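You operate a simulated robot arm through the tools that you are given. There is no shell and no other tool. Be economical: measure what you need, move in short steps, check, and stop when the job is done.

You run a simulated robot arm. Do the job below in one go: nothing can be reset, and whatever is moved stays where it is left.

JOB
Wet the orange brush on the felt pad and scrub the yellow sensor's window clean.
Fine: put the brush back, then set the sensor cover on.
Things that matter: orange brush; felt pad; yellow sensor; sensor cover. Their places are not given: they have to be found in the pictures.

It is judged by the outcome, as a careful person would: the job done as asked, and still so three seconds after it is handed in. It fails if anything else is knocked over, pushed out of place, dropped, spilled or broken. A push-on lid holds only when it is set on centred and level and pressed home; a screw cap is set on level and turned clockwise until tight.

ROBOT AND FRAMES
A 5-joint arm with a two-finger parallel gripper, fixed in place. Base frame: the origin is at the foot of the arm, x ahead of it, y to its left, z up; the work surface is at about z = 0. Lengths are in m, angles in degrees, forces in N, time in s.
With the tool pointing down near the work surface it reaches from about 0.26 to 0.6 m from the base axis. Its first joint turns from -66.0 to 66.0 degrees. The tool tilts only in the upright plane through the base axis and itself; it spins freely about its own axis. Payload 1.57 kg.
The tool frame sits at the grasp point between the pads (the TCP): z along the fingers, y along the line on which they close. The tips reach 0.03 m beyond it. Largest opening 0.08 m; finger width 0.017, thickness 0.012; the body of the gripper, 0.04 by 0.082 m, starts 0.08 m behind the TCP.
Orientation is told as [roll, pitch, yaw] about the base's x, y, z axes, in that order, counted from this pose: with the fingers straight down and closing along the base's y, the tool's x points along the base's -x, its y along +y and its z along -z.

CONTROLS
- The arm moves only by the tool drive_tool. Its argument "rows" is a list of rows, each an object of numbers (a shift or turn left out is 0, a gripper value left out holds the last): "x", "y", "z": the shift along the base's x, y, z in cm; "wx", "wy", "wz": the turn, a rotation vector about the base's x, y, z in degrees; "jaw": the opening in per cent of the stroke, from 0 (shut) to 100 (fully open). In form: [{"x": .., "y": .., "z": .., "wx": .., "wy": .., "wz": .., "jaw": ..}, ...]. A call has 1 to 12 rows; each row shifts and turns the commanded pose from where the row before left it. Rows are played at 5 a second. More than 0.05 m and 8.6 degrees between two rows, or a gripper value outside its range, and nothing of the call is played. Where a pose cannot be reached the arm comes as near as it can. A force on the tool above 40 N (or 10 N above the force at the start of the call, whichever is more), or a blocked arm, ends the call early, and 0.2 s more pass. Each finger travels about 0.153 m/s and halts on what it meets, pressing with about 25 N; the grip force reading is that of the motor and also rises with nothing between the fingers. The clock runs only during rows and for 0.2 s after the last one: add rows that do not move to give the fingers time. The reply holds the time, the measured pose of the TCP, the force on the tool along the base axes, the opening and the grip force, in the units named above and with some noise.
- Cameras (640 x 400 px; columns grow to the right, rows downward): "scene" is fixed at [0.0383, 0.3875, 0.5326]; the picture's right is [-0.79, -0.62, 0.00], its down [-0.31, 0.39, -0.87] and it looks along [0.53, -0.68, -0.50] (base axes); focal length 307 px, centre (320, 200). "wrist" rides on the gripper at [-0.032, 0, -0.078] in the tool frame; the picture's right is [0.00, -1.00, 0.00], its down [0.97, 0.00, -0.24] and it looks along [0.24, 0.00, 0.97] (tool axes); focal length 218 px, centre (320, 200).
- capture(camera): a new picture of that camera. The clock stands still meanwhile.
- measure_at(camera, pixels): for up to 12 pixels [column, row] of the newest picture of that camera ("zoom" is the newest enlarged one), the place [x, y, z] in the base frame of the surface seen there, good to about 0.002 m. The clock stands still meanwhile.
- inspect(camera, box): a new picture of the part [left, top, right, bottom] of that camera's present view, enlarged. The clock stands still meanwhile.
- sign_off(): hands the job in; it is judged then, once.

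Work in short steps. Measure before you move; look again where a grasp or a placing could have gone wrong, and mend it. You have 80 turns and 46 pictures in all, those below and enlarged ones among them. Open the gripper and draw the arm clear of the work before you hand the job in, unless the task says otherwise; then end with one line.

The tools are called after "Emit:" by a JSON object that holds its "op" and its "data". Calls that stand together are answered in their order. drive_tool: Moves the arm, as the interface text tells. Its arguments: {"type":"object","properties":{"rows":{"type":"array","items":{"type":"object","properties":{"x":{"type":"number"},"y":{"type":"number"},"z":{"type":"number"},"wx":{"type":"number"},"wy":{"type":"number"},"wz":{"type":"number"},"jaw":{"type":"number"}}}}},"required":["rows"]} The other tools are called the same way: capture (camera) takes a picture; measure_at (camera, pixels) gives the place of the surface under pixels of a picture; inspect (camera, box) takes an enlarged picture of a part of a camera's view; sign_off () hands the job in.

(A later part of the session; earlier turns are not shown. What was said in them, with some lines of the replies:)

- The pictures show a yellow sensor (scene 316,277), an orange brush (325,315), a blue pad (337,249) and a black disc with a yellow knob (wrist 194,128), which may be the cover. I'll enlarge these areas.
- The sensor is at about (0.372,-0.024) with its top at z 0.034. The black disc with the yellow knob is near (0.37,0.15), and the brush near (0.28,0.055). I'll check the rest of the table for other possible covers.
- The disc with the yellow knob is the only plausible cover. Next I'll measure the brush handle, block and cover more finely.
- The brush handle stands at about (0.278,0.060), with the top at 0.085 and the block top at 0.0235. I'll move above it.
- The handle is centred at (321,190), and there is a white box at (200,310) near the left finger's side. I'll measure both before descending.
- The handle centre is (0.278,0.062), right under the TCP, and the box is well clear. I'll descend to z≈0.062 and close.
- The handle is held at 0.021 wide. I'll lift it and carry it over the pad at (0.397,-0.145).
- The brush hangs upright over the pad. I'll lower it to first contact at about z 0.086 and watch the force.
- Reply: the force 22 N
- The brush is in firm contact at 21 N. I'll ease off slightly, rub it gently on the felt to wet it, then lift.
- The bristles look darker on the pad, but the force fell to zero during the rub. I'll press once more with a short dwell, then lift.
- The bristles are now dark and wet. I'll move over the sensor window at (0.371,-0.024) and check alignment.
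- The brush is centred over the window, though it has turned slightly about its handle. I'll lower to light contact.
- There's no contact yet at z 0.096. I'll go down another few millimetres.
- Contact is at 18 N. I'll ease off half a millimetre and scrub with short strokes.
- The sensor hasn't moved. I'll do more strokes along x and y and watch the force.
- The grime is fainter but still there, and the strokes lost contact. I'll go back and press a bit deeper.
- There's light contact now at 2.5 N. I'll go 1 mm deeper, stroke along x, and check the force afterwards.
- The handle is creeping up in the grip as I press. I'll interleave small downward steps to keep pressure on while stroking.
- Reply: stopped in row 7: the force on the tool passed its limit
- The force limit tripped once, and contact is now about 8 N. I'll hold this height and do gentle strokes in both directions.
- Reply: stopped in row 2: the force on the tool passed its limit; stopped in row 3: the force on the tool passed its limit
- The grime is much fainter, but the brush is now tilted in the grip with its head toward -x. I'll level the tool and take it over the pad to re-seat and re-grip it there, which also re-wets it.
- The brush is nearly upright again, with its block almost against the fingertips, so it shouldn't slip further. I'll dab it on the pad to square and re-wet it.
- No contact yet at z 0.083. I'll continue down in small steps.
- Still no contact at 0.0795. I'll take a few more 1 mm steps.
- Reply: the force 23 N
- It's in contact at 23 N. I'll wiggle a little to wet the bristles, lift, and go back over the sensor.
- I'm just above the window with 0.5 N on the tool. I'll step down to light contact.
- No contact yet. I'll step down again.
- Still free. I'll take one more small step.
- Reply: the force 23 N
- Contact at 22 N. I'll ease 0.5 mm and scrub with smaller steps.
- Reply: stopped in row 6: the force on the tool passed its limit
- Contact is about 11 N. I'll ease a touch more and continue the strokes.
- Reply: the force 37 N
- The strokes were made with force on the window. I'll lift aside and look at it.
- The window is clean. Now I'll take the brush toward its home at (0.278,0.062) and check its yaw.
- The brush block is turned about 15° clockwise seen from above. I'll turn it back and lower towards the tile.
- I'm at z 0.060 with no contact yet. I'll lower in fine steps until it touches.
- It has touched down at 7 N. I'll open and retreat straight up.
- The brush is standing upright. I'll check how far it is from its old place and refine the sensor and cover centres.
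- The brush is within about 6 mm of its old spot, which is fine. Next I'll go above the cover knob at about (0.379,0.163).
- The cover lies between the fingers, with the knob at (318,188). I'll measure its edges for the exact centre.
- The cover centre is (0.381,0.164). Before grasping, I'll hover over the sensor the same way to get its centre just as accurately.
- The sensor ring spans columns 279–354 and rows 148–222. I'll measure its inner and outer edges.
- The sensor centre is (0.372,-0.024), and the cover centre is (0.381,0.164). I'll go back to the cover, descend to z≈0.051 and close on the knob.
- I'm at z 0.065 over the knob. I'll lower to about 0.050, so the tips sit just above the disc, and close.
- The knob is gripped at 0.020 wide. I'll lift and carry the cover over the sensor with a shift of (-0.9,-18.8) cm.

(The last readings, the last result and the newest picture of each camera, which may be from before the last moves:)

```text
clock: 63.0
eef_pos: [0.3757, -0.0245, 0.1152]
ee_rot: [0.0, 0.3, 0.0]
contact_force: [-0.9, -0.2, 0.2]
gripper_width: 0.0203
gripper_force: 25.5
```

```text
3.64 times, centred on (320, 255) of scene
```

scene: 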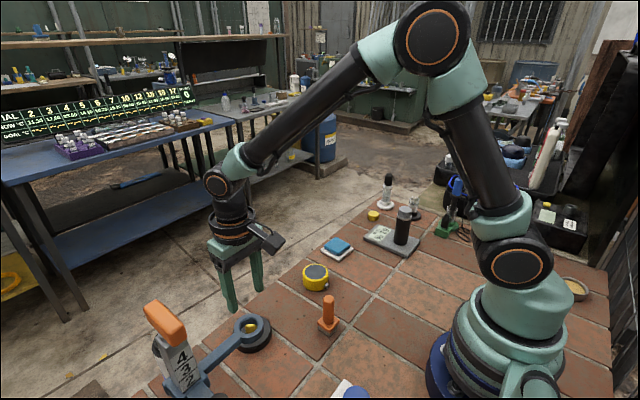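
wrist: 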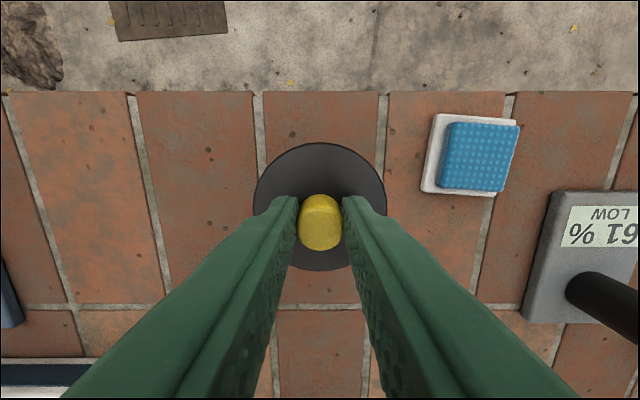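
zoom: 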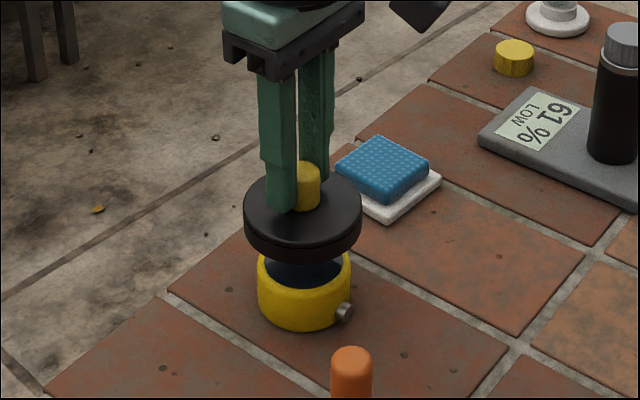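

The cover hangs level. I'll measure its edges in the hand (columns 253–386, rows 142–271) to compare its centre with the sensor's (0.372,-0.024).

Emit:
{"op": "measure_at", "data": {"camera": "wrist", "pixels": [[256, 204], [383, 204], [275, 165], [365, 165], [320, 146], [320, 267], [305, 266], [335, 266], [320, 180], [256, 200], [383, 200]]}}

Emit:
{"op": "measure_at", "data": {"camera": "zoom", "pixels": [[255, 215], [350, 215], [303, 250], [247, 205], [360, 205], [318, 182]]}}

```text
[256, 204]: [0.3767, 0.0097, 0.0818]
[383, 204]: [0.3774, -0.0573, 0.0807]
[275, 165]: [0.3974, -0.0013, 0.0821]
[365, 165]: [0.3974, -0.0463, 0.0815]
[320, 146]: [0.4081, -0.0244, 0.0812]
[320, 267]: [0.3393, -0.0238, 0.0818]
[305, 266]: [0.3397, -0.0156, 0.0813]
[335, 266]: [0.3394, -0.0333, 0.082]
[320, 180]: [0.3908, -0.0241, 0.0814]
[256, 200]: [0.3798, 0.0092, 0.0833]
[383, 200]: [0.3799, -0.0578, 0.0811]
```

```text
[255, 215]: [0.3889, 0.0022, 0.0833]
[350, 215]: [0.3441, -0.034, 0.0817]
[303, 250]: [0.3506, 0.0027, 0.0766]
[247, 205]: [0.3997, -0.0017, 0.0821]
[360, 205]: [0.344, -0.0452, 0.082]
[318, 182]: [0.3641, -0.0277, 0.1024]
```

The cover centre is (0.3737,-0.0241), so I need -0.17 cm in x. I'll shift and lower to just above the sensor.

Emit:
{"op": "drive_tool", "data": {"rows": [{"x": -0.17}, {"z": -1.5}, {"z": -1.0}, {}, {}]}}

Emit:
{"op": "inspect", "data": {"camera": "scene", "box": [270, 220, 370, 300]}}

Emit:
{"op": "inspect", "data": {"camera": "wrist", "box": [240, 130, 400, 290]}}

Emit:
{"op": "measure_at", "data": {"camera": "wrist", "pixels": [[256, 204], [383, 204], [320, 146], [320, 267]]}}

```text
clock: 64.2
eef_pos: [0.3727, -0.0243, 0.0912]
ee_rot: [0.0, 0.3, 0.0]
contact_force: [-0.5, 0.2, -0.5]
gripper_width: 0.0205
gripper_force: 25.1
```

```text
5.00 times, centred on (320, 260) of scene
```

zoom: 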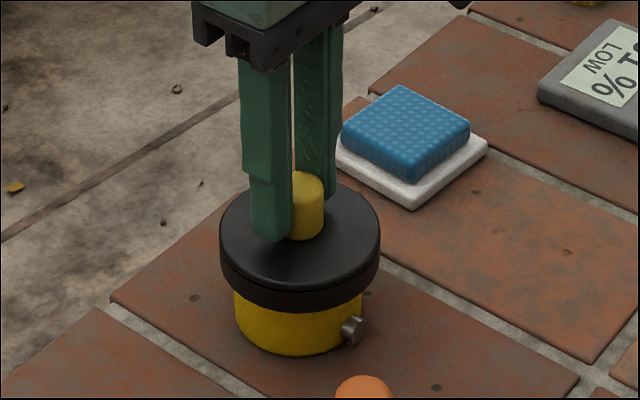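

```text
2.50 times, centred on (320, 210) of wrist
```

zoom: 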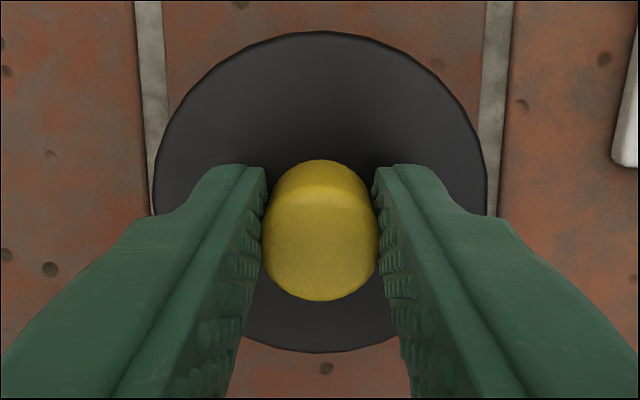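

```text
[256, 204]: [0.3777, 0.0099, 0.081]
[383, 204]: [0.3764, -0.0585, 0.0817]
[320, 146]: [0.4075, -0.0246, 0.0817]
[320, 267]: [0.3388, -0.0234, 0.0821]
```

Cover centre (300) and sensor centre (299) line up in the zoom. I'll lower in small steps until it engages.

Emit:
{"op": "drive_tool", "data": {"rows": [{"z": -0.2}, {"z": -0.2}, {"z": -0.2}, {"z": -0.2}, {}]}}

```text
clock: 65.4
eef_pos: [0.3735, -0.0233, 0.0827]
ee_rot: [-0.1, 0.3, -0.1]
contact_force: [-0.2, -1.6, -0.7]
gripper_width: 0.0206
gripper_force: 25.1
```

The skirt is already below the sensor's top edge with no force, so it's fitting over. I'll continue down.

Emit:
{"op": "drive_tool", "data": {"rows": [{"z": -0.2}, {"z": -0.2}, {"z": -0.2}, {"z": -0.2}, {}]}}

```text
clock: 66.6
eef_pos: [0.3718, -0.0216, 0.0741]
ee_rot: [0.0, 0.3, 0.0]
contact_force: [-0.2, -1.2, 0.1]
gripper_width: 0.0203
gripper_force: 25.1
```

It's sliding on freely, with the bottom at about 0.023. I'll keep going in 1–2 mm steps.

Emit:
{"op": "drive_tool", "data": {"rows": [{"z": -0.15}, {"z": -0.1}, {"z": -0.1}, {}]}}

```text
clock: 67.6
eef_pos: [0.3724, -0.0228, 0.0705]
ee_rot: [0.0, 0.0, 0.1]
contact_force: [3.6, 11.5, 15.2]
gripper_width: 0.0205
gripper_force: 25.0
```

There's contact now: 15 N up and 11 N sideways, with the cover top near 0.037. I'll check the picture before pressing home.

Emit:
{"op": "inspect", "data": {"camera": "scene", "box": [270, 220, 370, 300]}}

Emit:
{"op": "measure_at", "data": {"camera": "zoom", "pixels": [[230, 265], [370, 265], [300, 295], [350, 225], [300, 260], [240, 240]]}}

```text
5.00 times, centred on (320, 260) of scene
```

zoom: 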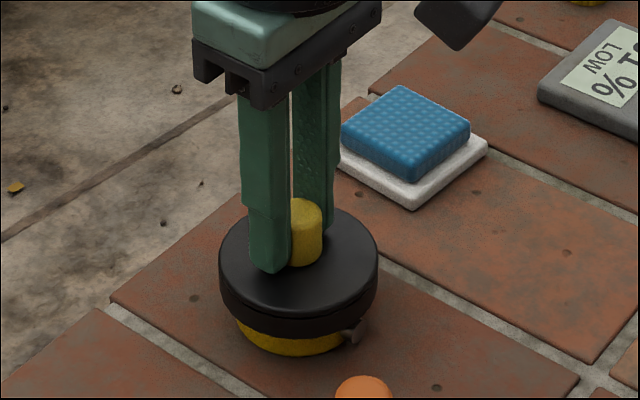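

```text
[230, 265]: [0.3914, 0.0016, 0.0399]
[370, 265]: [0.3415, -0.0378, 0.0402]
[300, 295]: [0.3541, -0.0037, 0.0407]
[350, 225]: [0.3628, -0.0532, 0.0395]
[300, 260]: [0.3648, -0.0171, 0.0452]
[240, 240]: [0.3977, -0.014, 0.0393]
```

The cover is level with its top at 0.040. I'll press further in half-millimetre steps.

Emit:
{"op": "drive_tool", "data": {"rows": [{"z": -0.1}, {"z": -0.1}, {"z": -0.1}, {}, {}]}}

```text
clock: 68.8
eef_pos: [0.3722, -0.0238, 0.0682]
ee_rot: [0.0, 0.2, 0.0]
contact_force: [2.6, 8.3, 25.5]
gripper_width: 0.0206
gripper_force: 25.2
```

Now 25 N at z 0.068. I'll press a bit more.

Emit:
{"op": "drive_tool", "data": {"rows": [{"z": -0.1}, {"z": -0.1}, {"z": -0.1}, {}]}}

Emit:
{"op": "inspect", "data": {"camera": "scene", "box": [270, 220, 370, 300]}}

Emit:
{"op": "measure_at", "data": {"camera": "zoom", "pixels": [[230, 270], [370, 270], [300, 298], [350, 228], [300, 285], [240, 245]]}}

```text
clock: 69.3
eef_pos: [0.374, -0.0246, 0.0683]
ee_rot: [0.0, 0.2, -0.1]
contact_force: [-3.4, 1.4, 10.2]
gripper_width: 0.0207
gripper_force: 25.4
stopped in row 2: the force on the tool passed its limit (the readings are from after the stop); the commanded pose is now the measured one
```

```text
5.00 times, centred on (320, 260) of scene
```

zoom: 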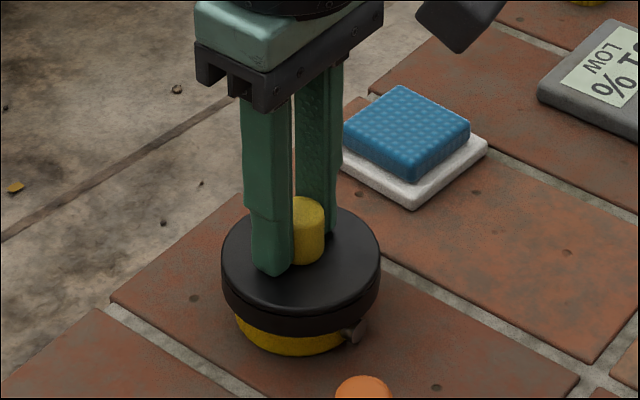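

```text
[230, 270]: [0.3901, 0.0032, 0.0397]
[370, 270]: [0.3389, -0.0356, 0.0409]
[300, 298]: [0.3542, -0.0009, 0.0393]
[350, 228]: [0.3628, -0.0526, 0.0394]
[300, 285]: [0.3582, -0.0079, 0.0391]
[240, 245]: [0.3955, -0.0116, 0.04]
```

The force passed 40 N with the fingertips bearing on the disc and the top at about 0.0395. I'll press again in fine steps to see whether it's a hard stop.

Emit:
{"op": "drive_tool", "data": {"rows": [{"z": -0.05}, {"z": -0.05}, {}]}}

Emit:
{"op": "drive_tool", "data": {"rows": [{"z": -0.05}, {"z": -0.05}, {}]}}

```text
clock: 70.0
eef_pos: [0.3738, -0.0242, 0.0679]
ee_rot: [0.0, 0.3, -0.2]
contact_force: [-4.0, 1.2, 10.1]
gripper_width: 0.0206
gripper_force: 24.5
stopped in row 3: the force on the tool passed its limit (the readings are from after the stop); the commanded pose is now the measured one
```

```text
clock: 70.8
eef_pos: [0.3729, -0.0265, 0.0683]
ee_rot: [0.1, 0.0, 0.0]
contact_force: [-1.3, 10.7, 21.6]
gripper_width: 0.0206
gripper_force: 24.8
```

It's a hard stop, pressed past 40 N. I'll release, back off straight up and examine how the cover sits.

Emit:
{"op": "drive_tool", "data": {"rows": [{"z": 0.1}, {"jaw": 30}, {"jaw": 45}, {}, {"z": 2}, {"z": 3}, {}]}}

Emit:
{"op": "inspect", "data": {"camera": "scene", "box": [270, 220, 370, 300]}}

Emit:
{"op": "measure_at", "data": {"camera": "zoom", "pixels": [[230, 265], [370, 265], [300, 295], [350, 225], [300, 285], [260, 225], [285, 345], [245, 330], [305, 210]]}}

Emit:
{"op": "capture", "data": {"camera": "wrist"}}

```text
clock: 72.4
eef_pos: [0.3727, -0.0256, 0.1178]
ee_rot: [0.0, 0.3, -0.2]
contact_force: [-0.5, -0.4, -0.3]
gripper_width: 0.0362
gripper_force: 0.1
```

```text
5.00 times, centred on (320, 260) of scene
```

zoom: 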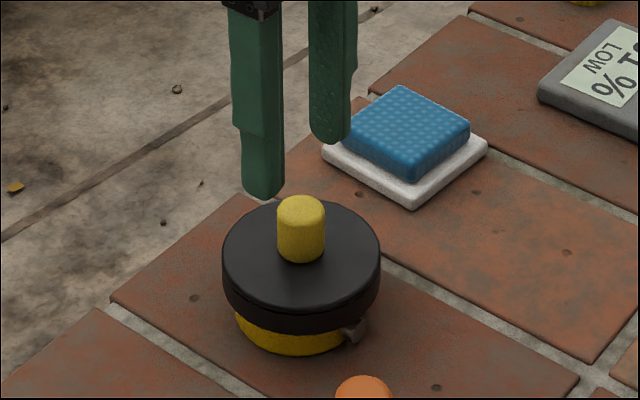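

```text
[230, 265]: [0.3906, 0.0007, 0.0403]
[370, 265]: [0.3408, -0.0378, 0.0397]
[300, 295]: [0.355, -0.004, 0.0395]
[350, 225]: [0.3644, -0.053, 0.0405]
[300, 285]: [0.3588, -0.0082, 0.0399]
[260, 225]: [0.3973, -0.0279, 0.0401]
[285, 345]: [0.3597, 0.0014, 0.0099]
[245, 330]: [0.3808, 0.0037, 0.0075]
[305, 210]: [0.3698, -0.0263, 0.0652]
```

```text
7 pictures are left
```

wrist: 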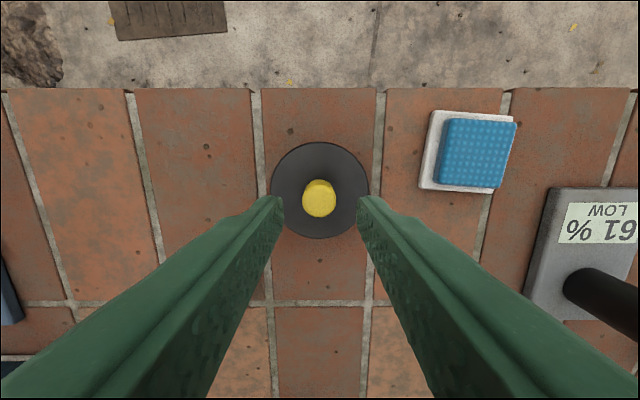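

The top reads level at 0.040 all round. For certainty I'll measure the knob centre, then press down on it axially with closed fingers.

Emit:
{"op": "measure_at", "data": {"camera": "wrist", "pixels": [[275, 190], [365, 190], [320, 146], [320, 234], [319, 200], [306, 200], [333, 200], [319, 186], [319, 212]]}}

Emit:
{"op": "drive_tool", "data": {"rows": [{"jaw": 0}, {}, {}, {}]}}

```text
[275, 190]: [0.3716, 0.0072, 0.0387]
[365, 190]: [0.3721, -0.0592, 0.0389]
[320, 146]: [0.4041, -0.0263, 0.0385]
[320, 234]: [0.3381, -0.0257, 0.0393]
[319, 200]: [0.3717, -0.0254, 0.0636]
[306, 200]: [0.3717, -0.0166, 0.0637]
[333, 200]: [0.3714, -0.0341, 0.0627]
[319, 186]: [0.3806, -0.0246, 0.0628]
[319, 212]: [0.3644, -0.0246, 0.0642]
```

```text
clock: 73.4
eef_pos: [0.3719, -0.0264, 0.117]
ee_rot: [0.0, 0.3, -0.1]
contact_force: [-0.5, 1.1, -0.3]
gripper_width: 0.0003
gripper_force: 20.6
```

The cover centre is (0.371,-0.026), directly under the tool. I'll descend closed onto the knob top at about z 0.094.

Emit:
{"op": "drive_tool", "data": {"rows": [{"x": -0.1, "z": -1.5}, {"z": -0.5}, {"z": -0.2}, {"z": -0.1}, {"z": -0.1}, {}]}}

Emit:
{"op": "drive_tool", "data": {"rows": [{"z": -0.05}, {"z": -0.05}, {"z": -0.05}, {"z": -0.05}, {}]}}

```text
clock: 74.8
eef_pos: [0.3726, -0.0258, 0.0947]
ee_rot: [0.1, 0.3, 0.0]
contact_force: [0.1, -0.9, 0.3]
gripper_width: 0.0
gripper_force: 21.6
```

```text
clock: 76.0
eef_pos: [0.3725, -0.026, 0.0932]
ee_rot: [0.0, 0.1, -0.1]
contact_force: [-4.9, 5.1, 31.8]
gripper_width: 0.0
gripper_force: 21.6
```

Pressing at 32 N on the knob. I'll push slightly more, then withdraw.

Emit:
{"op": "drive_tool", "data": {"rows": [{"z": -0.05}, {"z": -0.05}, {}]}}

Emit:
{"op": "drive_tool", "data": {"rows": [{"z": 1}, {"z": 4}, {"z": 4}, {"z": 4, "jaw": 60}, {"z": 4, "jaw": 100}, {}, {}]}}

Emit:
{"op": "capture", "data": {"camera": "wrist"}}

Emit:
{"op": "inspect", "data": {"camera": "scene", "box": [270, 220, 370, 300]}}

Emit:
{"op": "measure_at", "data": {"camera": "zoom", "pixels": [[230, 265], [370, 265], [300, 295], [350, 225], [300, 285], [260, 225], [300, 210]]}}

```text
clock: 76.4
eef_pos: [0.3741, -0.0251, 0.0932]
ee_rot: [0.0, 0.1, 0.0]
contact_force: [-4.3, 2.2, 12.5]
gripper_width: 0.0002
gripper_force: 21.0
stopped in row 2: the force on the tool passed its limit (the readings are from after the stop); the commanded pose is now the measured one
```

```text
clock: 78.0
eef_pos: [0.3742, -0.0243, 0.265]
ee_rot: [0.0, 0.0, -0.1]
contact_force: [0.0, 0.3, -0.4]
gripper_width: 0.0797
gripper_force: 0.0
```

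```text
6 pictures are left
```

wrist: 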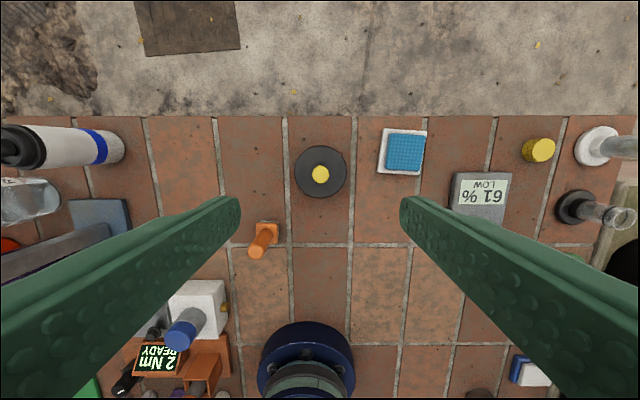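

```text
5.00 times, centred on (320, 260) of scene
```

zoom: 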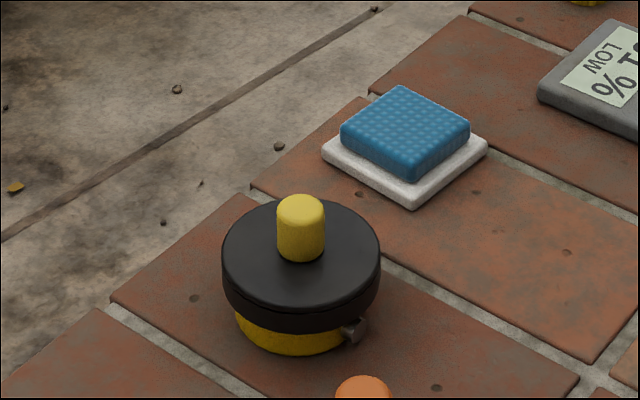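

```text
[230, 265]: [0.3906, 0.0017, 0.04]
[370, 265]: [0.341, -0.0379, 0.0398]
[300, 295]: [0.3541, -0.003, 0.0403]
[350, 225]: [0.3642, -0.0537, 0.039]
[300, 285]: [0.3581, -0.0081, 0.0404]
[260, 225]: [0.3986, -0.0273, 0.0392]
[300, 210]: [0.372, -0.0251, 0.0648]
```

The cover sits level and centred, and pressing past 40 N on the knob didn't move it lower. The brush and pad are in place, and the arm is open and clear, so I'm handing in.

Emit:
{"op": "sign_off", "data": {}}

```text
The job is handed in.
```

The sensor window is scrubbed clean, the brush is standing within about 6 mm of where it started, and the cover is pressed on level and centred.
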